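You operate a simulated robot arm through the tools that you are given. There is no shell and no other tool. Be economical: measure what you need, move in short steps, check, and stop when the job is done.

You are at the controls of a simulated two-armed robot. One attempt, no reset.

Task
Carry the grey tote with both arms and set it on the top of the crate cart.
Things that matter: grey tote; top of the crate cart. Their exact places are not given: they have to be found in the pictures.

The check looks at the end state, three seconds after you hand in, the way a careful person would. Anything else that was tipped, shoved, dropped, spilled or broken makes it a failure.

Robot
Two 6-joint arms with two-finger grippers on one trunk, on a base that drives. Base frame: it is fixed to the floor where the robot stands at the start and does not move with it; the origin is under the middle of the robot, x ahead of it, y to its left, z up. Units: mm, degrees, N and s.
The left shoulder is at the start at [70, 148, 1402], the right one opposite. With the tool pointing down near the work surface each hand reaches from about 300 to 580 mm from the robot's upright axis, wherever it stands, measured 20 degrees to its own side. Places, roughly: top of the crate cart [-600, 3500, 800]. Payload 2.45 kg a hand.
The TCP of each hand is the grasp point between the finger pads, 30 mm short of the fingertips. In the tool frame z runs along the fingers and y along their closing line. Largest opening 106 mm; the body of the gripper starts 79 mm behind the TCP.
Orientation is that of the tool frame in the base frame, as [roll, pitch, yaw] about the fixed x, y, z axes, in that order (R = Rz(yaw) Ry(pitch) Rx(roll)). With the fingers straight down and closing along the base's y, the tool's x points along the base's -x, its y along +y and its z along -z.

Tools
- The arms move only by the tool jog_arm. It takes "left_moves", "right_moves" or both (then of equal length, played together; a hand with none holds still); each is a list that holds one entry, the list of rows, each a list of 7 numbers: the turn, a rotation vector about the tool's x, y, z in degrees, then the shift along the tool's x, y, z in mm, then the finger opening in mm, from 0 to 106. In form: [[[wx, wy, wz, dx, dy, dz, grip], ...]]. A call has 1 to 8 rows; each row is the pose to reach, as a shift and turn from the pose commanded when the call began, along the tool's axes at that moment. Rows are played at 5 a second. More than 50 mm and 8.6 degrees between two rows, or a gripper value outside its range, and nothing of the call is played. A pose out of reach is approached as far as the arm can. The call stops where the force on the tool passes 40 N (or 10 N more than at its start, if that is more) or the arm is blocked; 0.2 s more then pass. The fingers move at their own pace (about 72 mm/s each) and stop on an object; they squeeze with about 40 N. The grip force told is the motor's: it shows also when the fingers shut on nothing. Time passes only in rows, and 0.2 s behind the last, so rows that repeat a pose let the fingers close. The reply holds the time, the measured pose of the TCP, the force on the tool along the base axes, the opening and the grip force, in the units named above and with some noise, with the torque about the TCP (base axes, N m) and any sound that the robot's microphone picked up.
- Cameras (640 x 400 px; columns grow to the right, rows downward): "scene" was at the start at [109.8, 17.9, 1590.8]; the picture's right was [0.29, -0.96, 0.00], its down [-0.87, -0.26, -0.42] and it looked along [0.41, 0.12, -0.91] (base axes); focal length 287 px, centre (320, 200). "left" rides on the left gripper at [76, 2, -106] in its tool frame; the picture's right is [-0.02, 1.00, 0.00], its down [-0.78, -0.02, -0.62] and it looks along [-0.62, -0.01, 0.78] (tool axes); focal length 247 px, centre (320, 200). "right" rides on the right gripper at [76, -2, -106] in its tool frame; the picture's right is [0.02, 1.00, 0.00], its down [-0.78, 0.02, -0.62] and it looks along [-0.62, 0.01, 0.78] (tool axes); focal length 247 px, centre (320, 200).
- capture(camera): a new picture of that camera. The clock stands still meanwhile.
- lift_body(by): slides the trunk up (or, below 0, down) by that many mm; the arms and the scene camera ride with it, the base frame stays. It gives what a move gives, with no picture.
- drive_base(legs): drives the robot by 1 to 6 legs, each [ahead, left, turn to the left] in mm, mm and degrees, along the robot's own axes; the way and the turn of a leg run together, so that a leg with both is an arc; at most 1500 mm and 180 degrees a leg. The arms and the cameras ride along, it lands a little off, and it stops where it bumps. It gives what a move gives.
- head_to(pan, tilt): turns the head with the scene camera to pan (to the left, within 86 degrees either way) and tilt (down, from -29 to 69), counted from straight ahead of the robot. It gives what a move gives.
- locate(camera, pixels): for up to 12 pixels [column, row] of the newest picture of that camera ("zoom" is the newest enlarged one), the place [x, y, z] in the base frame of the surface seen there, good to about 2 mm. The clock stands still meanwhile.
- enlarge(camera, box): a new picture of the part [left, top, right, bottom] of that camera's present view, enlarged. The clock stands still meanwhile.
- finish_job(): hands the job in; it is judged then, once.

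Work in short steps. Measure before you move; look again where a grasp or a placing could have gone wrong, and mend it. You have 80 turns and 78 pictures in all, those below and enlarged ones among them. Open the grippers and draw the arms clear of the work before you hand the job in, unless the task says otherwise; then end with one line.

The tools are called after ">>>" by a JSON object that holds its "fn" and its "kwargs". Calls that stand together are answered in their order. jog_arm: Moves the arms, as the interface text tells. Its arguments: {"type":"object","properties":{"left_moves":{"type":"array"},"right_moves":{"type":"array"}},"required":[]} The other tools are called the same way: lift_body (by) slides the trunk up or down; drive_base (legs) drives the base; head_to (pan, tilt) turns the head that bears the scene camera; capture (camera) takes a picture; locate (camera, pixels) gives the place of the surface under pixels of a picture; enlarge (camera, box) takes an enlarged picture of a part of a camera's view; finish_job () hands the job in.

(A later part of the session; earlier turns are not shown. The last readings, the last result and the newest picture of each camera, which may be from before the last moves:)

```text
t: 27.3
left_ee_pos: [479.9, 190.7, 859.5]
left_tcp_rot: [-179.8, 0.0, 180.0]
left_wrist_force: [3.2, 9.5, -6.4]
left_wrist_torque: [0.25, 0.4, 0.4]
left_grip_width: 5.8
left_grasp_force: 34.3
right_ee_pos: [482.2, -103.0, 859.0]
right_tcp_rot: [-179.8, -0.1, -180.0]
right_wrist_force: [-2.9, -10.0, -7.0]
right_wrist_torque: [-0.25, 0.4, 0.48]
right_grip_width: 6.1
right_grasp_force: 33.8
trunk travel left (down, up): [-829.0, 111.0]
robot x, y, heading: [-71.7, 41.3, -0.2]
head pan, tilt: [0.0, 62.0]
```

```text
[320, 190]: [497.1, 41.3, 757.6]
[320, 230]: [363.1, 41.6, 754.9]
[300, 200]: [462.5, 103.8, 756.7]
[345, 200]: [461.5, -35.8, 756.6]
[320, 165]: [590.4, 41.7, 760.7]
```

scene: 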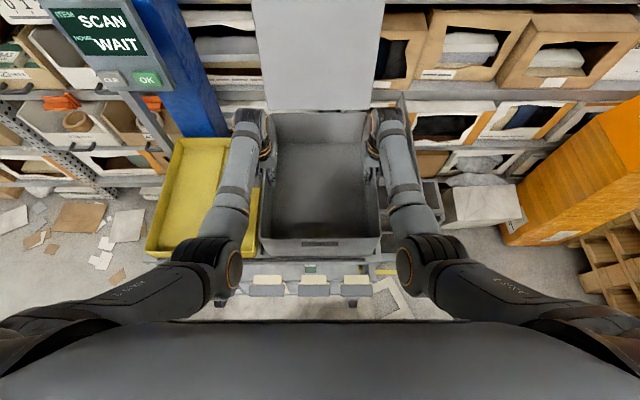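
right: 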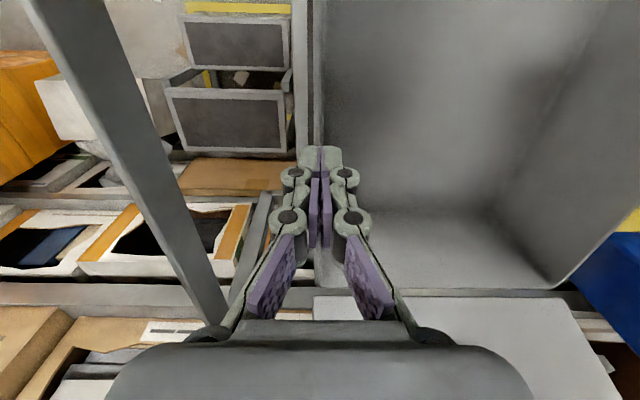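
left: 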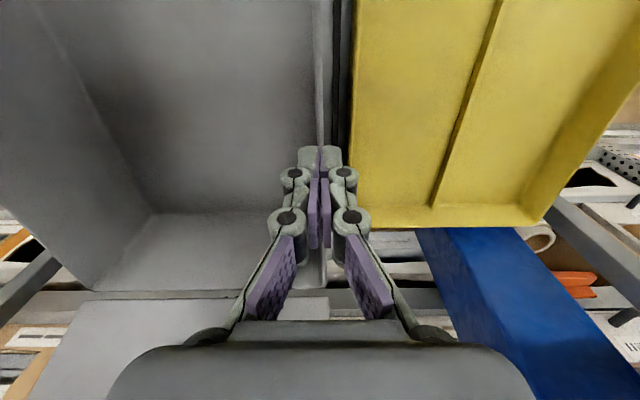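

It holds: the tote floor rose ~7 mm with the hands. Something probably caught it higher up; I check the panel behind it.

>>> {"fn": "locate", "kwargs": {"camera": "scene", "pixels": [[320, 105], [320, 90], [320, 60], [320, 20], [280, 105], [360, 105], [320, 115], [320, 112], [320, 120], [390, 115], [262, 112]]}}

>>> {"fn": "enlarge", "kwargs": {"camera": "scene", "box": [240, 80, 400, 180]}}

>>> {"fn": "capture", "kwargs": {"camera": "left"}}

```text
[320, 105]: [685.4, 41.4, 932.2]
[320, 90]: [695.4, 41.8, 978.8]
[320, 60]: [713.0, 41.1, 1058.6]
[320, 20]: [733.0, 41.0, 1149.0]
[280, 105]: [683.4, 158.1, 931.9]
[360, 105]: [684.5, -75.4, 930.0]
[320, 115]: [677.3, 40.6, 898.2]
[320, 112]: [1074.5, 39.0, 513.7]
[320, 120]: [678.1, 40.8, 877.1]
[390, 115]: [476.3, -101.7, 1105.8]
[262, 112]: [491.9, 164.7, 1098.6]
```

```text
4.00 times, centred on (320, 130) of scene
```

zoom: 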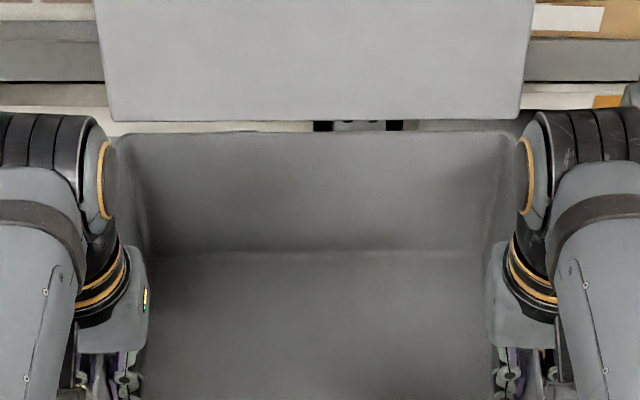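

```text
46 pictures are left
```

left: 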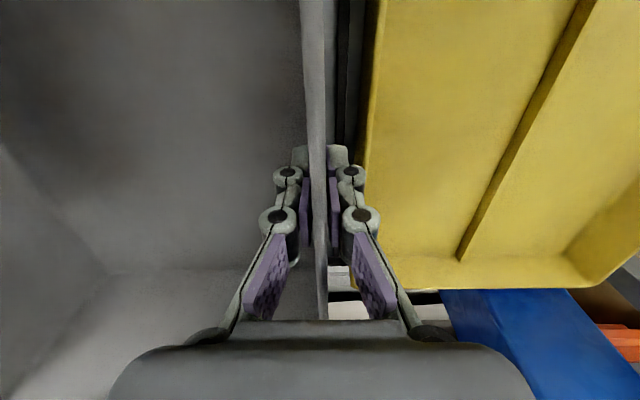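

Found it: the panel leans, its lower edge at x≈683, z≈917, right over the tote's rear rim. I lift only 10 mm more (rim ~908), then back the base off before lifting further.

>>> {"fn": "lift_body", "kwargs": {"by": 10}}

>>> {"fn": "capture", "kwargs": {"camera": "scene"}}

>>> {"fn": "locate", "kwargs": {"camera": "scene", "pixels": [[320, 190], [320, 228], [320, 160], [320, 108], [320, 106], [320, 112], [320, 115], [320, 118], [320, 256], [320, 258], [320, 262]]}}

>>> {"fn": "enlarge", "kwargs": {"camera": "scene", "box": [240, 220, 400, 320]}}

```text
t: 27.9
left_ee_pos: [479.7, 191.6, 868.8]
left_tcp_rot: [-179.8, -0.1, 179.9]
left_wrist_force: [2.9, 12.2, -6.8]
left_wrist_torque: [0.34, 0.13, 0.45]
left_grip_width: 6.1
left_grasp_force: 34.1
right_ee_pos: [482.4, -103.7, 869.1]
right_tcp_rot: [-179.8, 0.0, 180.0]
right_wrist_force: [-3.5, -12.7, -6.4]
right_wrist_torque: [-0.34, 0.66, 0.51]
right_grip_width: 6.3
right_grasp_force: 34.5
trunk travel left (down, up): [-839.0, 101.0]
robot x, y, heading: [-75.1, 44.5, -0.2]
head pan, tilt: [0.0, 62.0]
```

```text
45 pictures are left
```

scene: 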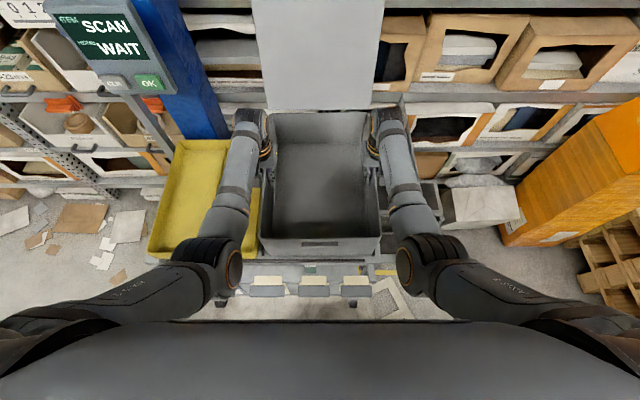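

```text
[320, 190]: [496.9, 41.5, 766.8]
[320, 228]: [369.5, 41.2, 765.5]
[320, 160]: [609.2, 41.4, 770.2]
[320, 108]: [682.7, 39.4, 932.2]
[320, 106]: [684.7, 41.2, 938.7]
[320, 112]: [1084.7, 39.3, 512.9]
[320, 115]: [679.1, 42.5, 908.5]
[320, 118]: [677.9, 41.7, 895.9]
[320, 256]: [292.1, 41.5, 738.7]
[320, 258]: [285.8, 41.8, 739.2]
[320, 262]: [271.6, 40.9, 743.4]
```

```text
4.00 times, centred on (320, 270) of scene
```

zoom: 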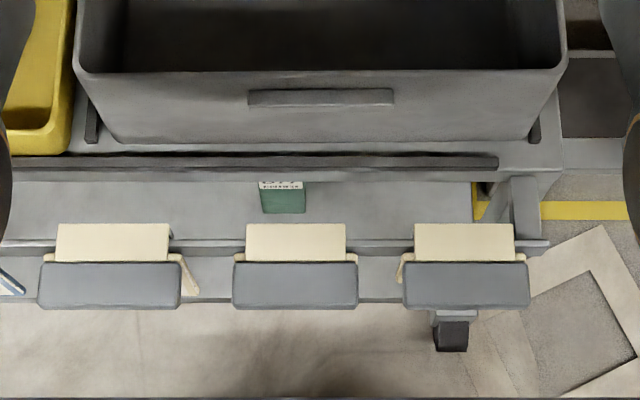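

Tote is ~23 mm up, bottom ≈762 over bench 739 and front strip ≈745. Back the base off 120 mm.

>>> {"fn": "drive_base", "kwargs": {"legs": [[-120, 0, 0]]}}

>>> {"fn": "capture", "kwargs": {"camera": "scene"}}

>>> {"fn": "locate", "kwargs": {"camera": "scene", "pixels": [[320, 190], [320, 228], [320, 160], [320, 100], [300, 200], [345, 200]]}}

```text
t: 29.0
left_ee_pos: [402.9, 191.5, 874.3]
left_tcp_rot: [-179.9, 1.4, -179.9]
left_wrist_force: [9.1, -1.8, -7.6]
left_wrist_torque: [-0.03, -1.21, -0.15]
left_grip_width: 5.9
left_grasp_force: 34.5
right_ee_pos: [405.9, -101.7, 875.7]
right_tcp_rot: [-179.9, 1.6, 179.9]
right_wrist_force: [11.2, 1.2, -7.5]
right_wrist_torque: [-0.01, -1.23, 0.03]
right_grip_width: 6.3
right_grasp_force: 34.0
trunk travel left (down, up): [-839.0, 101.0]
robot x, y, heading: [-158.7, 44.5, -0.0]
head pan, tilt: [0.0, 62.0]
stopped in leg 1: the force on the tool passed its limit at 42 N (the readings are from after the stop); the commanded pose is now the measured one
```

```text
43 pictures are left
```

scene: 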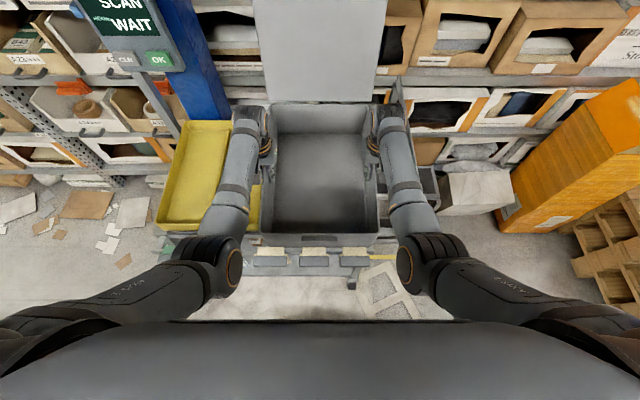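

```text
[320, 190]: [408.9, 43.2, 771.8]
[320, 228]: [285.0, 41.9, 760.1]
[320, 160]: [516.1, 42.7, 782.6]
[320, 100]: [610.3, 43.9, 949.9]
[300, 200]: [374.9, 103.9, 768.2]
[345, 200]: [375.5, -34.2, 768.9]
```

The tools stopped on a force; the tote tilts front-down ~5° and the panel came along (now x≈610), so the panel seems to be the tote's open lid. I look carefully at panel, hinge and front edge.

>>> {"fn": "enlarge", "kwargs": {"camera": "scene", "box": [240, 190, 400, 290]}}

>>> {"fn": "enlarge", "kwargs": {"camera": "scene", "box": [240, 60, 400, 160]}}

>>> {"fn": "locate", "kwargs": {"camera": "zoom", "pixels": [[320, 30], [320, 150], [320, 172], [340, 178], [320, 185], [320, 200], [320, 100], [180, 165], [460, 165]]}}

>>> {"fn": "head_to", "kwargs": {"pan": 0, "tilt": 25}}

>>> {"fn": "capture", "kwargs": {"camera": "scene"}}

```text
4.00 times, centred on (320, 240) of scene
```

zoom: 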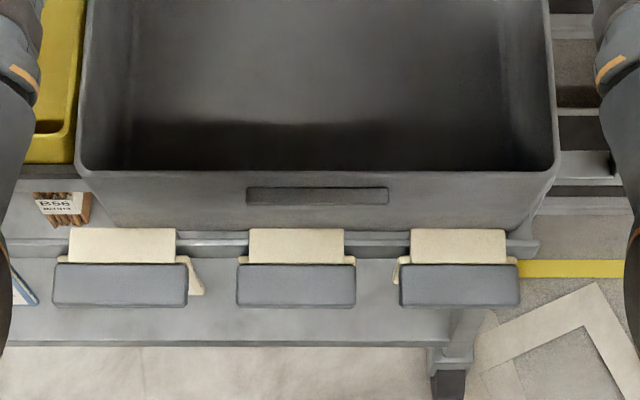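

```text
4.00 times, centred on (320, 110) of scene
```

zoom: 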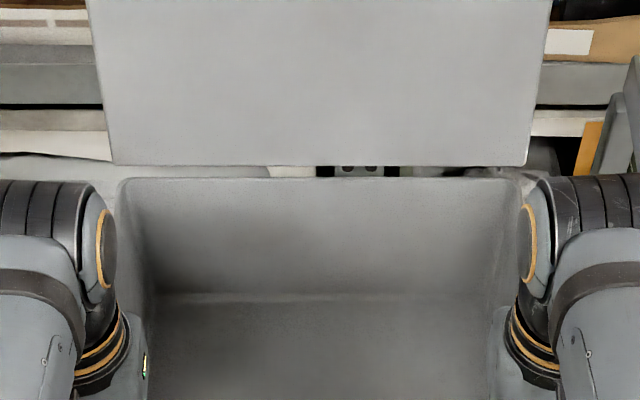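

```text
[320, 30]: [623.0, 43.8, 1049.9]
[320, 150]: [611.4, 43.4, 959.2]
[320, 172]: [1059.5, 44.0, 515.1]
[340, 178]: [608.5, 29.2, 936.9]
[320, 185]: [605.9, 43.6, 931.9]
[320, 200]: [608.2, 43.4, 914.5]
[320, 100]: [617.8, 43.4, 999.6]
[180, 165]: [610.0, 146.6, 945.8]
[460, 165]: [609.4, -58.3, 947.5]
```

```text
t: 30.0
left_ee_pos: [403.0, 191.7, 873.7]
left_tcp_rot: [-179.9, 1.1, -179.9]
left_wrist_force: [8.1, 0.0, -4.8]
left_wrist_torque: [-0.03, -0.24, -0.15]
left_grip_width: 5.6
left_grasp_force: 34.2
right_ee_pos: [406.8, -102.4, 875.1]
right_tcp_rot: [-179.7, 1.3, 179.9]
right_wrist_force: [10.8, -0.7, -4.6]
right_wrist_torque: [0.0, -0.35, -0.02]
right_grip_width: 6.1
right_grasp_force: 34.0
trunk travel left (down, up): [-839.0, 101.0]
robot x, y, heading: [-160.6, 44.0, -0.1]
head pan, tilt: [0.0, 25.0]
```

```text
40 pictures are left
```

scene: 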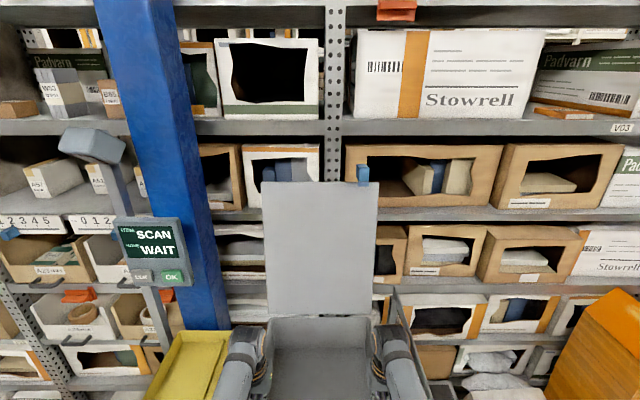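

The panel is the tote's open lid (stands ~10 mm behind the rear rim and moves with it), so tilting must stay small. The front bottom edge probably met the label-holder bar; I look down and measure that.

>>> {"fn": "head_to", "kwargs": {"pan": 0, "tilt": 67}}

>>> {"fn": "enlarge", "kwargs": {"camera": "scene", "box": [240, 150, 400, 250]}}

>>> {"fn": "locate", "kwargs": {"camera": "zoom", "pixels": [[300, 145], [300, 165], [300, 185], [300, 195], [300, 205], [300, 212], [300, 218], [300, 230], [300, 245], [300, 260], [210, 205], [380, 205]]}}

```text
t: 31.1
left_ee_pos: [402.6, 191.7, 872.7]
left_tcp_rot: [-179.9, 1.0, -179.9]
left_wrist_force: [10.6, -0.9, -2.3]
left_wrist_torque: [0.01, -0.17, -0.13]
left_grip_width: 5.7
left_grasp_force: 34.5
right_ee_pos: [407.1, -102.9, 873.7]
right_tcp_rot: [-179.8, 1.4, 179.9]
right_wrist_force: [12.3, 0.3, -3.9]
right_wrist_torque: [-0.03, -0.29, -0.04]
right_grip_width: 5.9
right_grasp_force: 34.8
trunk travel left (down, up): [-839.0, 101.0]
robot x, y, heading: [-161.8, 42.2, 0.1]
head pan, tilt: [0.0, 67.0]
```

```text
4.00 times, centred on (320, 200) of scene
```

zoom: 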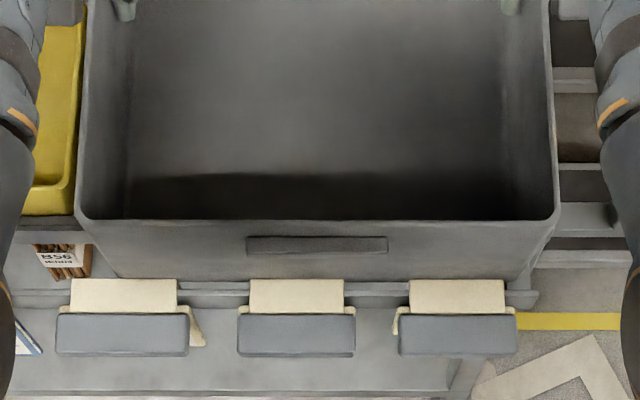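

```text
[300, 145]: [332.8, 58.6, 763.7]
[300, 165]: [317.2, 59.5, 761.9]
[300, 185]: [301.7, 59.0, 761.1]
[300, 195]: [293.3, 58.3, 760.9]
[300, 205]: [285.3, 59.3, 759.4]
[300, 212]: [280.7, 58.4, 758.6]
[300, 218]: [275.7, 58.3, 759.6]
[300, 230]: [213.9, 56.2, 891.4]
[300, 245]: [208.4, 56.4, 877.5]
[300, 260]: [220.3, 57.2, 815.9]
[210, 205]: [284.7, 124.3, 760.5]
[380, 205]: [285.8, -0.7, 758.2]
```

>>> {"fn": "locate", "kwargs": {"camera": "zoom", "pixels": [[300, 270], [300, 277], [300, 283], [300, 295], [300, 308], [300, 320], [300, 345], [220, 285], [220, 292], [220, 300], [220, 330], [370, 290]]}}

>>> {"fn": "locate", "kwargs": {"camera": "zoom", "pixels": [[220, 272], [220, 278], [220, 282], [380, 278], [530, 300], [50, 225], [560, 245], [60, 262], [100, 340], [400, 375]]}}

```text
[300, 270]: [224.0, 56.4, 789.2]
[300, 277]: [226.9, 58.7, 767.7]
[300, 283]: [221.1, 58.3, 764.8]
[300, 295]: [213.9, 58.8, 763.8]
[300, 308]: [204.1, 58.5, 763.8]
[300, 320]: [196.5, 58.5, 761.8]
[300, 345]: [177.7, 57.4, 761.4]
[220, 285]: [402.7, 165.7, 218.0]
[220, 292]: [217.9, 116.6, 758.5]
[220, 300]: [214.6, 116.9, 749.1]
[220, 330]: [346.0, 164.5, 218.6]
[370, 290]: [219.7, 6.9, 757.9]
```

```text
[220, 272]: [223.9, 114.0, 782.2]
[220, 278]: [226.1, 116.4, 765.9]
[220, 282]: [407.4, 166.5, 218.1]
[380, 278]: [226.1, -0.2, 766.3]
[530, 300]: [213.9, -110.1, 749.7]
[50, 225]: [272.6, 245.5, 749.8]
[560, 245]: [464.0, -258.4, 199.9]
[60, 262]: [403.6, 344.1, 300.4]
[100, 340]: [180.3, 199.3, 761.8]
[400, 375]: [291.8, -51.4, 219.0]
```

The tote's front bottom edge (z≈755) touched the bar/card holders (tops 758–764). I ease forward 12 mm to release, then lift 20 mm with the trunk.

>>> {"fn": "drive_base", "kwargs": {"legs": [[12, 0, 0]]}}

>>> {"fn": "lift_body", "kwargs": {"by": 20}}

>>> {"fn": "enlarge", "kwargs": {"camera": "scene", "box": [220, 100, 420, 260]}}

>>> {"fn": "locate", "kwargs": {"camera": "zoom", "pixels": [[320, 100], [320, 150], [320, 200], [320, 240], [320, 50], [250, 150], [400, 150], [320, 310], [320, 335]]}}

```text
t: 31.9
left_ee_pos: [410.3, 191.3, 874.4]
left_tcp_rot: [-179.9, 1.1, -179.9]
left_wrist_force: [-0.7, -0.4, -6.7]
left_wrist_torque: [-0.01, 0.55, -0.19]
left_grip_width: 6.3
left_grasp_force: 34.1
right_ee_pos: [414.5, -102.1, 875.7]
right_tcp_rot: [-179.8, 1.5, 179.9]
right_wrist_force: [0.3, 0.5, -6.9]
right_wrist_torque: [0.02, 0.28, -0.02]
right_grip_width: 6.0
right_grasp_force: 33.9
trunk travel left (down, up): [-839.0, 101.0]
robot x, y, heading: [-147.9, 44.5, -0.3]
head pan, tilt: [0.0, 67.0]
```

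```text
t: 32.5
left_ee_pos: [410.4, 192.8, 894.9]
left_tcp_rot: [-179.9, 1.0, 180.0]
left_wrist_force: [-0.6, -0.4, -7.4]
left_wrist_torque: [0.02, 0.54, -0.16]
left_grip_width: 6.1
left_grasp_force: 34.1
right_ee_pos: [415.6, -101.4, 895.4]
right_tcp_rot: [-179.9, 1.3, 179.9]
right_wrist_force: [0.6, -0.2, -6.7]
right_wrist_torque: [0.03, 0.4, -0.04]
right_grip_width: 6.0
right_grasp_force: 33.9
trunk travel left (down, up): [-859.0, 81.0]
robot x, y, heading: [-147.1, 43.7, 0.1]
head pan, tilt: [0.0, 67.0]
```

```text
2.50 times, centred on (320, 180) of scene
```

zoom: 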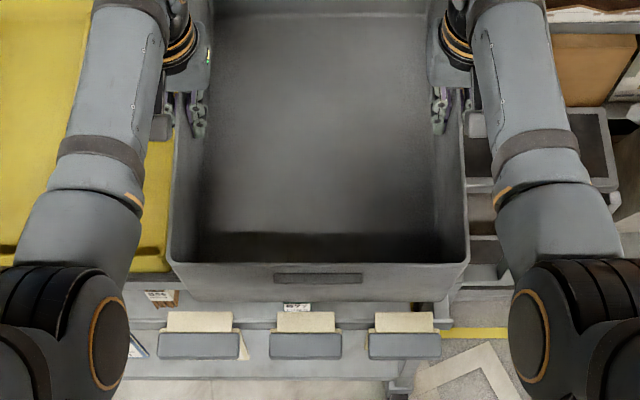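

```text
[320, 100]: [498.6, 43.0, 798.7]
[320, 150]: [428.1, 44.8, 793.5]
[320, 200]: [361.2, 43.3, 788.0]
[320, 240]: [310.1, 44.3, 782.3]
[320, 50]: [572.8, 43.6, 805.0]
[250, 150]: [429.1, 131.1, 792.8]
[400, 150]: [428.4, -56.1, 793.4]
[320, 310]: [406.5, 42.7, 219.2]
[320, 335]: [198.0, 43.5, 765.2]
```

Held firmly (≈7 N per hand), but tilted 5° front-down. I rotate both hands +5° about y to level it, in small rows.

>>> {"fn": "jog_arm", "kwargs": {"left_moves": [[[0, 1.2, 0, 0, 0, 0, 0], [0, 2.4, 0, 0, 0, 0, 0], [0, 3.7, 0, 0, 0, 0, 0], [0, 5, 0, 0, 0, 0, 0], [0, 5, 0, 0, 0, 0, 0]]], "right_moves": [[[0, 1.2, 0, 0, 0, 0, 0], [0, 2.4, 0, 0, 0, 0, 0], [0, 3.7, 0, 0, 0, 0, 0], [0, 5, 0, 0, 0, 0, 0], [0, 5, 0, 0, 0, 0, 0]]]}}

>>> {"fn": "enlarge", "kwargs": {"camera": "scene", "box": [220, 100, 420, 260]}}

>>> {"fn": "locate", "kwargs": {"camera": "zoom", "pixels": [[320, 100], [320, 150], [320, 200], [320, 235], [320, 50], [250, 150], [400, 150]]}}

```text
t: 33.8
left_ee_pos: [410.9, 192.5, 894.0]
left_tcp_rot: [-179.7, -4.0, 180.0]
left_wrist_force: [0.8, -1.9, -5.9]
left_wrist_torque: [-0.05, 0.44, -0.04]
left_grip_width: 5.8
left_grasp_force: 34.2
right_ee_pos: [415.9, -102.3, 895.7]
right_tcp_rot: [-179.8, -3.7, 179.9]
right_wrist_force: [0.1, 1.5, -7.3]
right_wrist_torque: [0.05, 0.47, 0.08]
right_grip_width: 6.0
right_grasp_force: 34.2
trunk travel left (down, up): [-859.0, 81.0]
robot x, y, heading: [-149.7, 37.7, -0.1]
head pan, tilt: [0.0, 67.0]
```

```text
2.50 times, centred on (320, 180) of scene
```

zoom: 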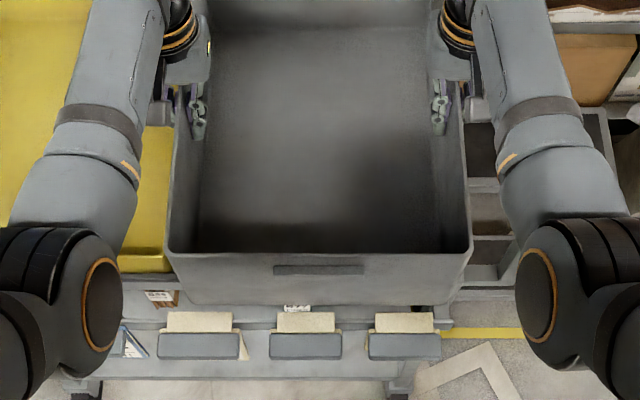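

```text
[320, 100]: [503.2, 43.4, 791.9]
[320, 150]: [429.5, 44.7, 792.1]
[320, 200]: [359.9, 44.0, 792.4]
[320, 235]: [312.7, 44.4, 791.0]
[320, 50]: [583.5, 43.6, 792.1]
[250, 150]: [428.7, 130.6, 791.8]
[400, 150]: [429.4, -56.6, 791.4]
```

Level now (floor 792 throughout, bottom ≈787, above the holders' 765). Back off 150 mm.

>>> {"fn": "drive_base", "kwargs": {"legs": [[-75, 0, 0], [-75, 0, 0]]}}

>>> {"fn": "lift_body", "kwargs": {"by": 30}}

>>> {"fn": "head_to", "kwargs": {"pan": 0, "tilt": 45}}

>>> {"fn": "capture", "kwargs": {"camera": "scene"}}

```text
t: 35.4
left_ee_pos: [267.1, 191.5, 891.8]
left_tcp_rot: [-179.9, -4.2, 179.9]
left_wrist_force: [0.9, -3.5, -6.8]
left_wrist_torque: [-0.1, 0.58, -0.04]
left_grip_width: 5.9
left_grasp_force: 34.4
right_ee_pos: [270.8, -102.5, 891.9]
right_tcp_rot: [-179.8, -4.1, 179.9]
right_wrist_force: [0.1, 3.0, -7.7]
right_wrist_torque: [0.1, 0.49, 0.03]
right_grip_width: 5.9
right_grasp_force: 34.0
trunk travel left (down, up): [-859.0, 81.0]
robot x, y, heading: [-295.1, 39.4, -0.3]
head pan, tilt: [0.0, 67.0]
```

```text
t: 36.2
left_ee_pos: [261.1, 191.7, 924.2]
left_tcp_rot: [-179.9, -4.0, 179.9]
left_wrist_force: [-0.6, 0.1, -6.9]
left_wrist_torque: [0.01, 0.43, -0.04]
left_grip_width: 6.2
left_grasp_force: 34.6
right_ee_pos: [266.1, -101.8, 926.5]
right_tcp_rot: [-179.8, -3.6, 180.0]
right_wrist_force: [0.1, -1.0, -5.5]
right_wrist_torque: [-0.01, 0.46, 0.03]
right_grip_width: 5.9
right_grasp_force: 34.1
trunk travel left (down, up): [-889.0, 51.0]
robot x, y, heading: [-293.4, 42.5, -0.2]
head pan, tilt: [0.0, 67.0]
```

```text
t: 37.0
left_ee_pos: [263.6, 192.6, 924.7]
left_tcp_rot: [-179.9, -3.9, -179.9]
left_wrist_force: [-0.6, 0.2, -6.8]
left_wrist_torque: [0.01, 0.52, -0.04]
left_grip_width: 6.0
left_grasp_force: 33.9
right_ee_pos: [267.4, -101.8, 924.7]
right_tcp_rot: [-179.8, -3.7, 179.9]
right_wrist_force: [0.6, 0.1, -6.3]
right_wrist_torque: [0.01, 0.43, 0.05]
right_grip_width: 5.9
right_grasp_force: 34.7
trunk travel left (down, up): [-889.0, 51.0]
robot x, y, heading: [-294.5, 45.4, 0.1]
head pan, tilt: [0.0, 45.0]
```

```text
36 pictures are left
```

scene: 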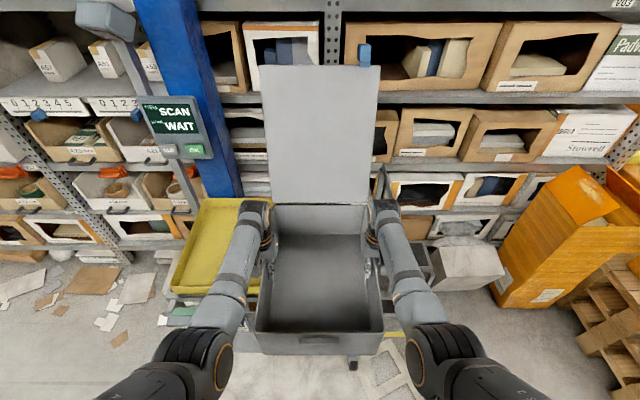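

The tote with its standing lid is carried well. Next I look toward the cart and behind to plan the drive.

>>> {"fn": "drive_base", "kwargs": {"legs": [[-200, 0, 0]]}}

>>> {"fn": "head_to", "kwargs": {"pan": 84, "tilt": 22}}

>>> {"fn": "capture", "kwargs": {"camera": "scene"}}

>>> {"fn": "enlarge", "kwargs": {"camera": "scene", "box": [220, 80, 420, 240]}}

```text
t: 38.6
left_ee_pos: [63.0, 192.1, 922.3]
left_tcp_rot: [-179.8, -4.1, -179.9]
left_wrist_force: [0.0, 0.5, -6.4]
left_wrist_torque: [0.03, 0.52, -0.07]
left_grip_width: 6.0
left_grasp_force: 34.4
right_ee_pos: [67.7, -100.9, 922.6]
right_tcp_rot: [-179.8, -3.7, 179.9]
right_wrist_force: [1.2, 0.0, -7.3]
right_wrist_torque: [-0.01, 0.5, 0.05]
right_grip_width: 5.9
right_grasp_force: 34.3
trunk travel left (down, up): [-889.0, 51.0]
robot x, y, heading: [-499.3, 44.3, 0.3]
head pan, tilt: [0.0, 45.0]
```

```text
t: 40.2
left_ee_pos: [59.7, 191.6, 924.0]
left_tcp_rot: [-179.9, -4.0, -179.9]
left_wrist_force: [-0.1, 0.6, -5.5]
left_wrist_torque: [0.0, 0.49, -0.08]
left_grip_width: 6.1
left_grasp_force: 34.4
right_ee_pos: [66.2, -101.3, 924.3]
right_tcp_rot: [-179.9, -3.7, 180.0]
right_wrist_force: [0.9, -0.8, -6.5]
right_wrist_torque: [0.0, 0.45, 0.01]
right_grip_width: 5.9
right_grasp_force: 34.2
trunk travel left (down, up): [-889.0, 51.0]
robot x, y, heading: [-498.6, 39.7, 0.1]
head pan, tilt: [84.0, 22.0]
```

```text
35 pictures are left
```

scene: 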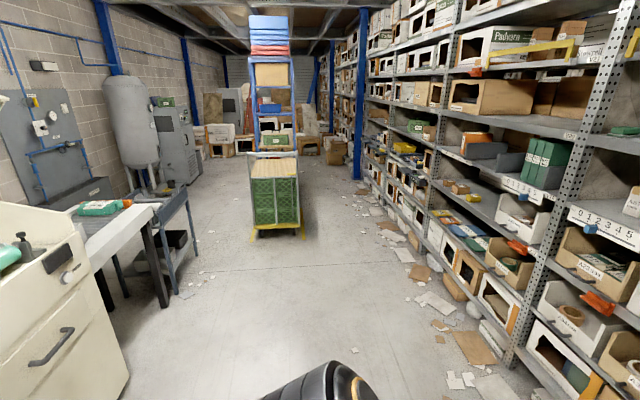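

```text
2.50 times, centred on (320, 160) of scene
```

zoom: 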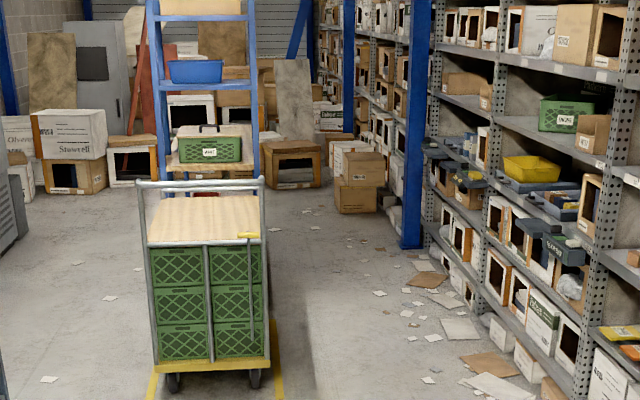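

The crate cart has a wooden top with handle frames. I measure its geometry.

>>> {"fn": "locate", "kwargs": {"camera": "zoom", "pixels": [[150, 243], [205, 240], [262, 238], [160, 200], [250, 198], [205, 215], [138, 185], [260, 182], [248, 236], [208, 300], [150, 370], [266, 365]]}}

>>> {"fn": "enlarge", "kwargs": {"camera": "scene", "box": [235, 130, 325, 245]}}

>>> {"fn": "locate", "kwargs": {"camera": "scene", "pixels": [[60, 220], [130, 380], [100, 250], [170, 220], [190, 190], [165, 300], [355, 395], [440, 330], [490, 380], [300, 300]]}}

```text
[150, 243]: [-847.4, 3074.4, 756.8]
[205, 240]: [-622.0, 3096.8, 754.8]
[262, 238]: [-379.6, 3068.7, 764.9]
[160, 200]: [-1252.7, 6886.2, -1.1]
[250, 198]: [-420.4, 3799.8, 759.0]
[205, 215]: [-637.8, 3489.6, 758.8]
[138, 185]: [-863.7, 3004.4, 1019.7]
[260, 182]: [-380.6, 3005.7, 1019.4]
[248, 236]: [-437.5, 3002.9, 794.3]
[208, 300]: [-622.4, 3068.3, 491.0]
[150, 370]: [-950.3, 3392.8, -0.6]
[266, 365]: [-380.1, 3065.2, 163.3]
```

```text
3.48 times, centred on (280, 188) of scene
```

zoom: 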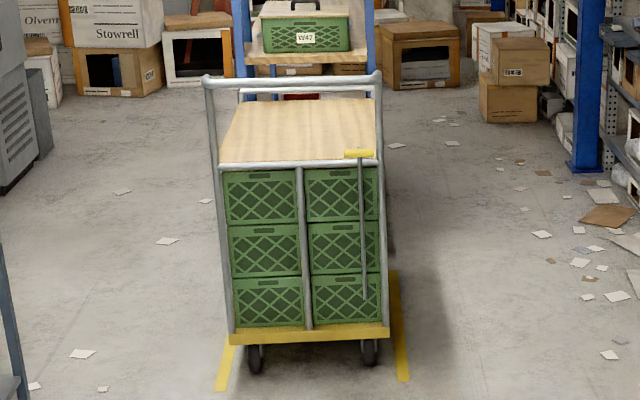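

```text
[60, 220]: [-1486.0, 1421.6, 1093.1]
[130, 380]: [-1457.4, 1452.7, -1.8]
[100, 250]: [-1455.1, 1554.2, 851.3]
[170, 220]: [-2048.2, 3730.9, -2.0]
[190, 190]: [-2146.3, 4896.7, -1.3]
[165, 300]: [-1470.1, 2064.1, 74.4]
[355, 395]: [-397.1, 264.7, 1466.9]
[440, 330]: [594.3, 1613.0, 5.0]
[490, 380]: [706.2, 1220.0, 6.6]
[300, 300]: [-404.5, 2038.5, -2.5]
```

The cart (x −860…−380, top ≈758, end frames at y≈3004–3070 and far end) must be loaded from a side. I survey free space on both sides.

>>> {"fn": "locate", "kwargs": {"camera": "scene", "pixels": [[200, 285], [205, 255], [195, 225], [172, 195], [150, 170], [215, 185], [160, 190], [190, 170], [130, 100], [40, 150], [90, 190], [230, 215]]}}

>>> {"fn": "locate", "kwargs": {"camera": "scene", "pixels": [[520, 370], [490, 290], [430, 225], [400, 195], [385, 150], [358, 170], [365, 190], [410, 240], [285, 140], [262, 145], [250, 105], [292, 140]]}}

>>> {"fn": "head_to", "kwargs": {"pan": 86, "tilt": 50}}

>>> {"fn": "capture", "kwargs": {"camera": "scene"}}

```text
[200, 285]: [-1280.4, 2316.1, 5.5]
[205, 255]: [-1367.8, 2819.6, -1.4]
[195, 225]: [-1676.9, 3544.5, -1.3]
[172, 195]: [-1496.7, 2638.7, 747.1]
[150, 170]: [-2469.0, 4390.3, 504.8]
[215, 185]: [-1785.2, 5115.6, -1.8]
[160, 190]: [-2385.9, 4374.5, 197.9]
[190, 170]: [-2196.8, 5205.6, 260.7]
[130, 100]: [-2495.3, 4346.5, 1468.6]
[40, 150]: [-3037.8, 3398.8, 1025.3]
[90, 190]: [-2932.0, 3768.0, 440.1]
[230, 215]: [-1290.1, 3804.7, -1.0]
```

```text
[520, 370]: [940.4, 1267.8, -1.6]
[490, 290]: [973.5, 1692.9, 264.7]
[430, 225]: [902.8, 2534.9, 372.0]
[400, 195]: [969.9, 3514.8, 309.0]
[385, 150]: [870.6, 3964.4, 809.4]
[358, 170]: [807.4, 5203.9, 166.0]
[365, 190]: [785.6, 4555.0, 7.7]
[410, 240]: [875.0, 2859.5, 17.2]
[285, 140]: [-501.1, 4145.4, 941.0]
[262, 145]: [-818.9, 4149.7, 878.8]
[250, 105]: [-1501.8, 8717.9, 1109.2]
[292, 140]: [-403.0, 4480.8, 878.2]
```

```text
t: 41.1
left_ee_pos: [59.3, 192.6, 924.4]
left_tcp_rot: [-179.8, -3.9, -179.9]
left_wrist_force: [-0.5, 0.9, -6.1]
left_wrist_torque: [0.07, 0.5, -0.03]
left_grip_width: 6.0
left_grasp_force: 33.9
right_ee_pos: [65.3, -101.5, 924.4]
right_tcp_rot: [-179.9, -3.7, -180.0]
right_wrist_force: [-0.7, 0.3, -6.7]
right_wrist_torque: [-0.01, 0.43, 0.01]
right_grip_width: 5.9
right_grasp_force: 34.3
trunk travel left (down, up): [-889.0, 51.0]
robot x, y, heading: [-500.3, 42.7, -0.1]
head pan, tilt: [85.9, 50.0]
```

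```text
32 pictures are left
```

scene: 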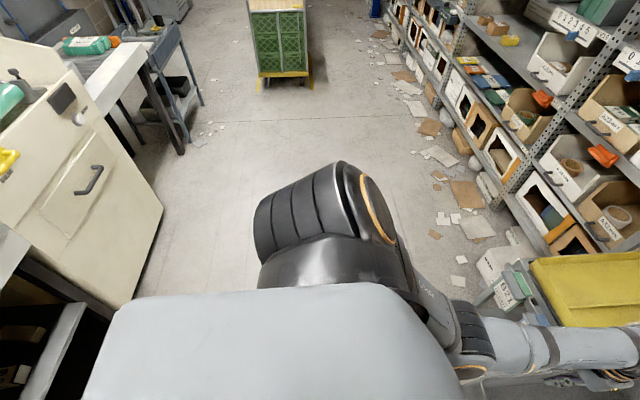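

The left side of the cart is roomy beyond the bench (bench edge x≈−1450, ends y≈2700). I check clearances behind-left before backing to turn.

>>> {"fn": "locate", "kwargs": {"camera": "scene", "pixels": [[135, 295], [160, 205], [80, 300], [70, 330], [40, 370], [10, 250], [185, 150], [203, 100], [180, 30], [150, 80], [480, 300], [560, 300]]}}

>>> {"fn": "head_to", "kwargs": {"pan": -86, "tilt": 45}}

>>> {"fn": "capture", "kwargs": {"camera": "scene"}}

```text
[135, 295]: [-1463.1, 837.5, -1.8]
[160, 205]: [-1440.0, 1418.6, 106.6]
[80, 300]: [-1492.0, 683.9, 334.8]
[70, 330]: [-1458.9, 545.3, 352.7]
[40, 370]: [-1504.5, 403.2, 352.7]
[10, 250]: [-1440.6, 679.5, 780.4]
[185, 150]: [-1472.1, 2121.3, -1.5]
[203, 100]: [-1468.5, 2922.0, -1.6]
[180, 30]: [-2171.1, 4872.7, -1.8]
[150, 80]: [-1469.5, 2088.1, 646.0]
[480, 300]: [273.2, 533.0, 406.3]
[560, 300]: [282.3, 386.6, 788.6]
```

```text
t: 43.8
left_ee_pos: [60.2, 192.3, 924.2]
left_tcp_rot: [-179.8, -4.1, -180.0]
left_wrist_force: [0.1, 1.0, -6.4]
left_wrist_torque: [0.05, 0.51, -0.07]
left_grip_width: 6.0
left_grasp_force: 34.2
right_ee_pos: [64.8, -100.3, 924.4]
right_tcp_rot: [-179.8, -3.7, -180.0]
right_wrist_force: [0.1, -0.8, -7.2]
right_wrist_torque: [-0.01, 0.49, 0.03]
right_grip_width: 5.9
right_grasp_force: 34.3
trunk travel left (down, up): [-889.0, 51.0]
robot x, y, heading: [-499.1, 39.4, 0.1]
head pan, tilt: [-85.9, 45.0]
```

```text
31 pictures are left
```

scene: 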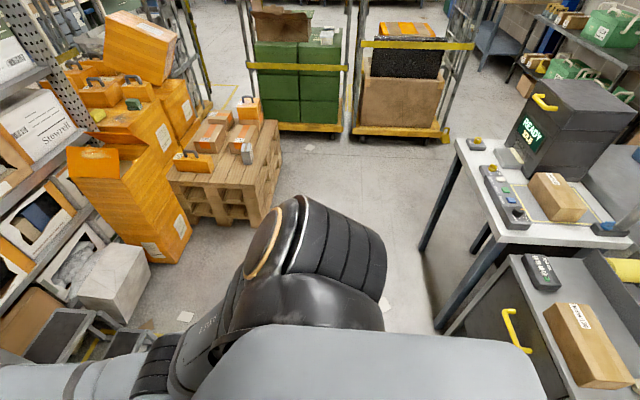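

>>> {"fn": "locate", "kwargs": {"camera": "scene", "pixels": [[510, 258], [445, 330], [460, 145], [435, 325], [425, 245], [545, 350]]}}

>>> {"fn": "drive_base", "kwargs": {"legs": [[-150, 0, 0]]}}

```text
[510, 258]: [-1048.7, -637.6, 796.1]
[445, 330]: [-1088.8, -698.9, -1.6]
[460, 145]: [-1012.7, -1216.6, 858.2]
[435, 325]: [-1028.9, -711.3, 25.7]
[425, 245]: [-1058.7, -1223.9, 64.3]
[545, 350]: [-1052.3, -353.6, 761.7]
```

```text
t: 45.1
left_ee_pos: [-86.4, 192.2, 921.7]
left_tcp_rot: [-179.7, -4.1, -179.9]
left_wrist_force: [0.3, 0.9, -6.8]
left_wrist_torque: [-0.01, 0.51, -0.04]
left_grip_width: 6.0
left_grasp_force: 34.4
right_ee_pos: [-81.1, -101.6, 923.2]
right_tcp_rot: [-179.8, -3.8, -180.0]
right_wrist_force: [0.4, -0.7, -7.0]
right_wrist_torque: [0.0, 0.55, 0.04]
right_grip_width: 6.0
right_grasp_force: 34.0
trunk travel left (down, up): [-889.0, 51.0]
robot x, y, heading: [-643.2, 41.4, 0.1]
head pan, tilt: [-85.9, 45.0]
```

A table edge lies behind at x≈−1050, so I stay at x≈−643. The swing radius (~850) keeps the tote at x<210, clear; turn left in steps.

>>> {"fn": "drive_base", "kwargs": {"legs": [[0, 0, 30], [0, 0, 30], [0, 0, 30]]}}

>>> {"fn": "head_to", "kwargs": {"pan": 0, "tilt": 40}}

>>> {"fn": "capture", "kwargs": {"camera": "scene"}}

```text
t: 49.9
left_ee_pos: [-780.7, 605.2, 924.1]
left_tcp_rot: [-179.9, -3.9, -91.5]
left_wrist_force: [-0.5, 0.2, -6.1]
left_wrist_torque: [-0.55, 0.02, -0.05]
left_grip_width: 6.1
left_grasp_force: 34.5
right_ee_pos: [-487.7, 603.6, 924.9]
right_tcp_rot: [-179.8, -3.7, -91.7]
right_wrist_force: [0.3, -0.7, -6.7]
right_wrist_torque: [-0.42, 0.02, 0.07]
right_grip_width: 6.0
right_grasp_force: 33.9
trunk travel left (down, up): [-889.0, 51.0]
robot x, y, heading: [-646.5, 39.5, 88.8]
head pan, tilt: [-85.9, 45.0]
```

```text
t: 51.5
left_ee_pos: [-780.0, 606.0, 924.6]
left_tcp_rot: [-179.8, -4.0, -91.5]
left_wrist_force: [-0.9, -0.1, -6.4]
left_wrist_torque: [-0.54, 0.03, -0.01]
left_grip_width: 6.1
left_grasp_force: 34.0
right_ee_pos: [-486.2, 602.3, 923.8]
right_tcp_rot: [-179.8, -3.6, -91.6]
right_wrist_force: [0.7, 0.0, -6.3]
right_wrist_torque: [-0.43, 0.01, 0.08]
right_grip_width: 6.1
right_grasp_force: 34.1
trunk travel left (down, up): [-889.0, 51.0]
robot x, y, heading: [-650.5, 40.5, 88.8]
head pan, tilt: [0.0, 40.0]
```

```text
30 pictures are left
```

scene: 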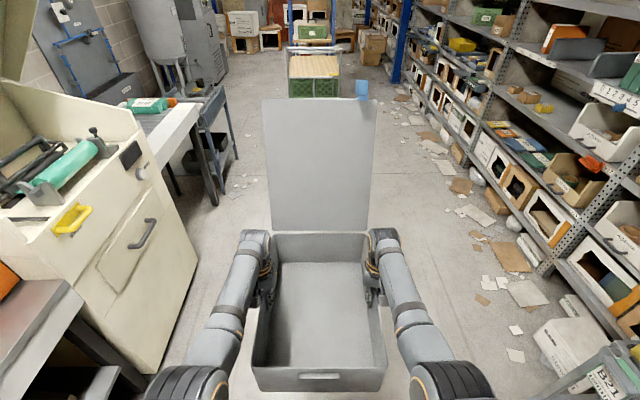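

Tote steady, lid upright. The cart is straight ahead and the bench to the left (edge x≈−1440). I drive up the aisle to about (−950, 1950).

>>> {"fn": "drive_base", "kwargs": {"legs": [[600, 50, 1.4], [650, 125, 0], [650, 125, 0]]}}

>>> {"fn": "capture", "kwargs": {"camera": "scene"}}

```text
t: 61.5
left_ee_pos: [-1087.3, 2528.2, 925.7]
left_tcp_rot: [-179.8, -4.0, -90.2]
left_wrist_force: [-0.7, -0.6, -6.8]
left_wrist_torque: [-0.49, 0.03, -0.05]
left_grip_width: 6.1
left_grasp_force: 33.9
right_ee_pos: [-792.3, 2531.3, 924.8]
right_tcp_rot: [-179.8, -3.7, -90.4]
right_wrist_force: [1.4, -1.3, -6.6]
right_wrist_torque: [-0.46, 0.02, 0.03]
right_grip_width: 5.8
right_grasp_force: 34.3
trunk travel left (down, up): [-889.0, 51.0]
robot x, y, heading: [-939.7, 1967.4, 90.0]
head pan, tilt: [0.0, 40.0]
```

```text
29 pictures are left
```

scene: 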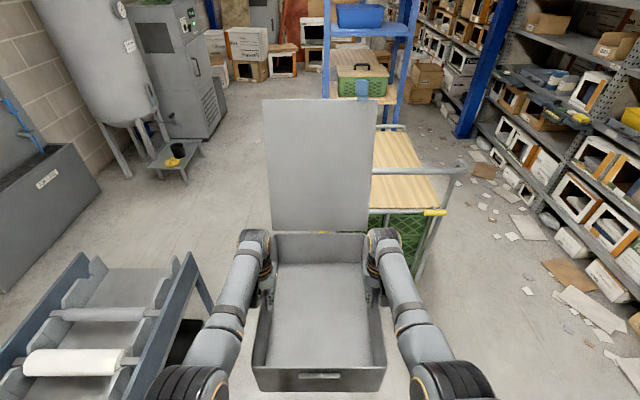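

The space left of the cart is open. I locate the bench end, tank legs, step stool and cart far frame.

>>> {"fn": "locate", "kwargs": {"camera": "scene", "pixels": [[188, 255], [212, 310], [75, 262], [128, 178], [190, 180], [60, 240], [100, 190], [390, 128], [395, 200], [375, 208], [432, 213], [410, 150]]}}

```text
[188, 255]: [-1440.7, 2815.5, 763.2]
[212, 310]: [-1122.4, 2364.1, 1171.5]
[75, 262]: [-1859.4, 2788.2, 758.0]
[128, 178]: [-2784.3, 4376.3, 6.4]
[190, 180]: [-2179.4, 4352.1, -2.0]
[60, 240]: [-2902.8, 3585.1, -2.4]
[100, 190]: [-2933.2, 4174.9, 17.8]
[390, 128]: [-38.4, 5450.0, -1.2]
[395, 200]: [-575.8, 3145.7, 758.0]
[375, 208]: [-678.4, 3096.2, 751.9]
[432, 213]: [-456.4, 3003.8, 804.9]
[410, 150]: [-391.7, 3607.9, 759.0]
```

Bench ends at (−1440, 2815) with top 763, below the tote bottom (819). I turn 20° left, then slide between bench and cart to about (−1100, 3050).

>>> {"fn": "drive_base", "kwargs": {"legs": [[0, 0, 20], [536, -110, 0], [536, -110, 0]]}}

>>> {"fn": "capture", "kwargs": {"camera": "scene"}}

```text
t: 68.7
left_ee_pos: [-1431.7, 3533.8, 922.5]
left_tcp_rot: [-179.8, -4.4, -70.3]
left_wrist_force: [0.1, -0.8, -7.0]
left_wrist_torque: [-0.28, -0.1, -0.07]
left_grip_width: 5.9
left_grasp_force: 34.0
right_ee_pos: [-1156.2, 3636.0, 922.7]
right_tcp_rot: [-179.8, -4.0, -70.5]
right_wrist_force: [0.1, 0.4, -6.2]
right_wrist_torque: [-0.6, -0.23, 0.05]
right_grip_width: 6.0
right_grasp_force: 33.8
trunk travel left (down, up): [-889.0, 51.0]
robot x, y, heading: [-1103.0, 3055.5, 109.6]
head pan, tilt: [0.0, 40.0]
stopped in leg 3: the robot was blocked; the commanded pose is now the measured one
```

```text
28 pictures are left
```

scene: 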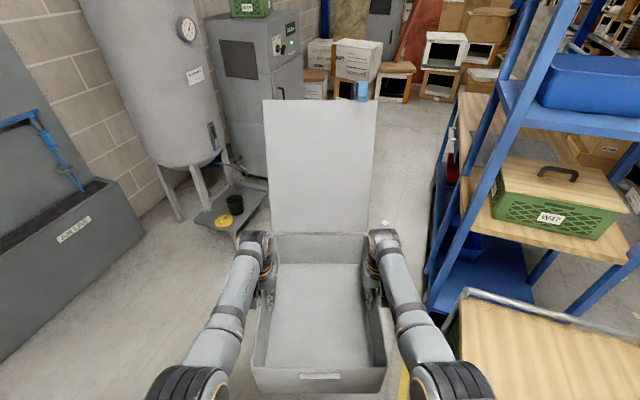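

The robot reports a block right at the end (about where its right side faces the cart's corner post). I look to the right before moving.

>>> {"fn": "head_to", "kwargs": {"pan": -80, "tilt": 60}}

>>> {"fn": "capture", "kwargs": {"camera": "scene"}}

>>> {"fn": "head_to", "kwargs": {"pan": 75, "tilt": 60}}

>>> {"fn": "capture", "kwargs": {"camera": "scene"}}

```text
t: 70.2
left_ee_pos: [-1431.4, 3533.8, 922.6]
left_tcp_rot: [-179.8, -4.2, -70.3]
left_wrist_force: [-0.7, 0.4, -6.2]
left_wrist_torque: [-0.53, -0.13, -0.04]
left_grip_width: 6.0
left_grasp_force: 34.1
right_ee_pos: [-1155.6, 3637.5, 923.4]
right_tcp_rot: [-179.8, -3.7, -70.5]
right_wrist_force: [0.9, 0.3, -6.1]
right_wrist_torque: [-0.4, -0.14, 0.08]
right_grip_width: 5.8
right_grasp_force: 34.4
trunk travel left (down, up): [-889.0, 51.0]
robot x, y, heading: [-1103.9, 3056.9, 109.5]
head pan, tilt: [-80.0, 60.0]
```

```text
27 pictures are left
```

scene: 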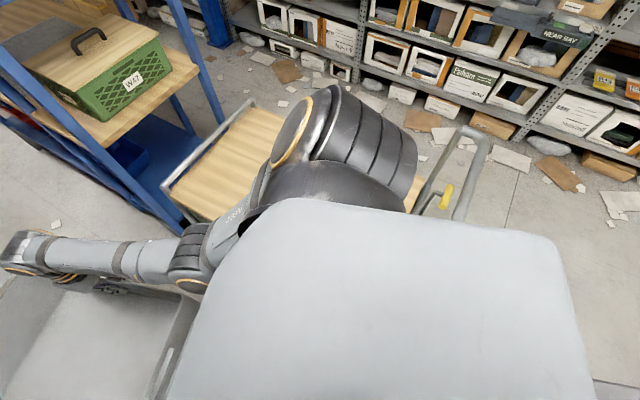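

```text
t: 72.7
left_ee_pos: [-1431.2, 3534.5, 923.4]
left_tcp_rot: [-179.8, -4.1, -70.3]
left_wrist_force: [-0.3, 0.3, -6.4]
left_wrist_torque: [-0.46, -0.13, -0.07]
left_grip_width: 5.9
left_grasp_force: 34.5
right_ee_pos: [-1155.6, 3637.6, 922.1]
right_tcp_rot: [-179.9, -3.7, -70.6]
right_wrist_force: [1.0, 0.0, -6.5]
right_wrist_torque: [-0.47, -0.15, 0.08]
right_grip_width: 6.0
right_grasp_force: 34.3
trunk travel left (down, up): [-889.0, 51.0]
robot x, y, heading: [-1104.3, 3056.7, 109.4]
head pan, tilt: [75.0, 60.0]
```

```text
26 pictures are left
```

scene: 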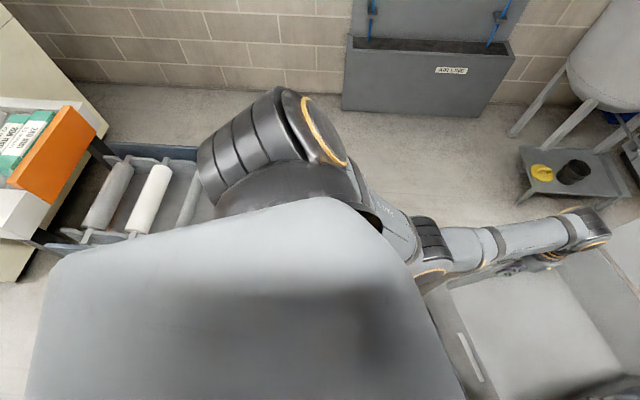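

Most likely the base's right side touched near the cart's corner post (x≈−862). I slide 45 mm left, square to heading 90°, then go ahead 145 mm.

>>> {"fn": "drive_base", "kwargs": {"legs": [[16, 45, 0], [0, 0, -19.5], [145, 0, 0]]}}

>>> {"fn": "head_to", "kwargs": {"pan": -60, "tilt": 50}}

>>> {"fn": "capture", "kwargs": {"camera": "scene"}}

```text
t: 75.6
left_ee_pos: [-1299.2, 3760.1, 925.2]
left_tcp_rot: [-179.9, -4.0, -90.0]
left_wrist_force: [-0.2, -0.7, -6.8]
left_wrist_torque: [-0.42, 0.0, -0.05]
left_grip_width: 6.1
left_grasp_force: 34.4
right_ee_pos: [-1005.7, 3764.3, 924.6]
right_tcp_rot: [-179.8, -3.8, -90.2]
right_wrist_force: [1.0, -0.5, -6.4]
right_wrist_torque: [-0.52, -0.04, 0.06]
right_grip_width: 5.9
right_grasp_force: 34.1
trunk travel left (down, up): [-889.0, 51.0]
robot x, y, heading: [-1152.2, 3200.4, 89.9]
head pan, tilt: [75.0, 60.0]
```

```text
t: 77.8
left_ee_pos: [-1299.2, 3761.8, 922.8]
left_tcp_rot: [-179.8, -4.3, -90.1]
left_wrist_force: [0.1, -0.7, -6.4]
left_wrist_torque: [-0.54, -0.01, -0.05]
left_grip_width: 6.0
left_grasp_force: 34.4
right_ee_pos: [-1005.2, 3766.4, 923.0]
right_tcp_rot: [-179.8, -3.9, -90.2]
right_wrist_force: [1.1, 1.0, -7.2]
right_wrist_torque: [-0.42, -0.02, 0.07]
right_grip_width: 6.1
right_grasp_force: 33.4
trunk travel left (down, up): [-889.0, 51.0]
robot x, y, heading: [-1151.0, 3199.5, 89.8]
head pan, tilt: [-60.0, 50.0]
```

```text
25 pictures are left
```

scene: 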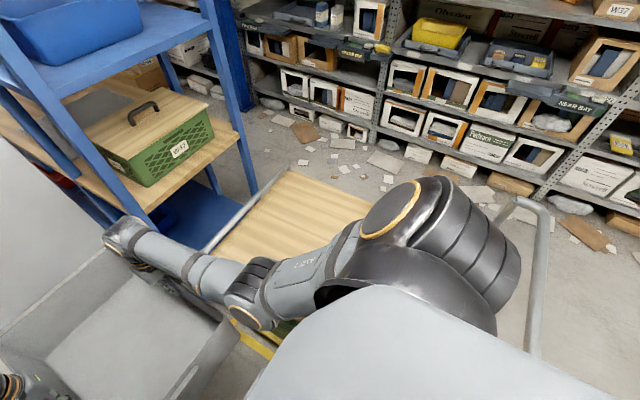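

Moved freely. I check the cart's current position and top ends.

>>> {"fn": "locate", "kwargs": {"camera": "scene", "pixels": [[284, 175], [250, 207], [212, 248], [330, 195], [235, 252], [260, 255], [290, 180], [538, 300], [545, 210], [520, 202], [320, 240], [245, 340]]}}

>>> {"fn": "drive_base", "kwargs": {"legs": [[115, 300, 0], [115, 300, 0]]}}

>>> {"fn": "head_to", "kwargs": {"pan": -75, "tilt": 30}}

>>> {"fn": "capture", "kwargs": {"camera": "scene"}}

```text
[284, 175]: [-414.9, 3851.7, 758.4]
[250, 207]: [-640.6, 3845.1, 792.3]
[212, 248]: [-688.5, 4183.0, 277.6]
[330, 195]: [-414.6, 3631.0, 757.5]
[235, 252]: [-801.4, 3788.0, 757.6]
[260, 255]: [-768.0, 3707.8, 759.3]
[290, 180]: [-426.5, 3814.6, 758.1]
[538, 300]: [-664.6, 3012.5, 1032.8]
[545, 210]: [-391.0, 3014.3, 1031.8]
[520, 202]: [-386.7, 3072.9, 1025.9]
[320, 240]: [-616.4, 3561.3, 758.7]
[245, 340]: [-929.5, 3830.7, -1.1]
```

```text
t: 81.7
left_ee_pos: [-1900.4, 3996.1, 923.9]
left_tcp_rot: [-179.9, -4.1, -90.3]
left_wrist_force: [-0.2, 1.0, -6.9]
left_wrist_torque: [-0.55, 0.03, -0.09]
left_grip_width: 6.2
left_grasp_force: 34.2
right_ee_pos: [-1607.0, 4000.5, 923.0]
right_tcp_rot: [-180.0, -3.9, -90.4]
right_wrist_force: [0.4, -0.3, -6.7]
right_wrist_torque: [-0.44, 0.04, 0.08]
right_grip_width: 6.0
right_grasp_force: 34.3
trunk travel left (down, up): [-889.0, 51.0]
robot x, y, heading: [-1755.0, 3438.0, 89.8]
head pan, tilt: [-60.0, 50.0]
```

```text
t: 82.5
left_ee_pos: [-1903.1, 3998.6, 924.5]
left_tcp_rot: [-179.8, -4.2, -90.3]
left_wrist_force: [-0.1, 0.2, -6.7]
left_wrist_torque: [-0.5, 0.0, -0.02]
left_grip_width: 5.8
left_grasp_force: 33.8
right_ee_pos: [-1608.6, 4002.1, 923.6]
right_tcp_rot: [-179.6, -3.9, -90.3]
right_wrist_force: [0.2, 1.2, -5.9]
right_wrist_torque: [-0.5, -0.02, 0.05]
right_grip_width: 5.9
right_grasp_force: 34.6
trunk travel left (down, up): [-889.0, 51.0]
robot x, y, heading: [-1753.8, 3437.4, 89.8]
head pan, tilt: [-75.0, 30.0]
```

```text
24 pictures are left
```

scene: 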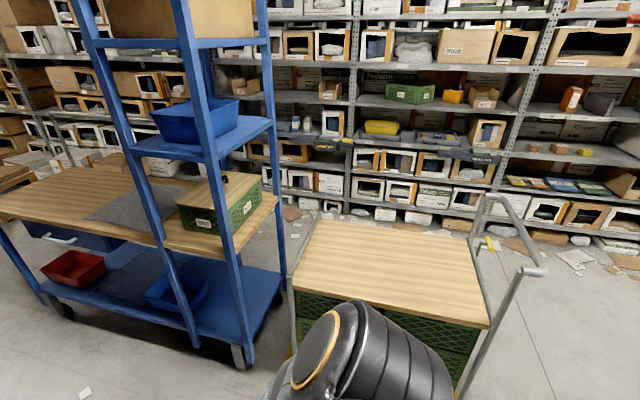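

The wooden top is clear. I locate the blue rack's near corner and the top's corners before turning.

>>> {"fn": "locate", "kwargs": {"camera": "scene", "pixels": [[245, 350], [190, 330], [210, 160], [300, 275], [320, 222], [460, 240], [485, 320], [390, 270], [275, 200], [20, 215], [530, 270], [55, 305]]}}

```text
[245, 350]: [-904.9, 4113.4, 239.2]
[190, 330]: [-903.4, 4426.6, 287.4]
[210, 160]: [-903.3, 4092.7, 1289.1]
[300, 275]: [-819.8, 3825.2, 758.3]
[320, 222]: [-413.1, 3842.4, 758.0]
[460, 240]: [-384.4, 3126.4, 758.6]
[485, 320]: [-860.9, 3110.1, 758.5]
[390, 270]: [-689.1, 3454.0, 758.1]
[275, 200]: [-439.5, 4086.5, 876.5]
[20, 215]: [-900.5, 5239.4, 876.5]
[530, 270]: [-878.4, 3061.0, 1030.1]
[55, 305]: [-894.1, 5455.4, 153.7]
```

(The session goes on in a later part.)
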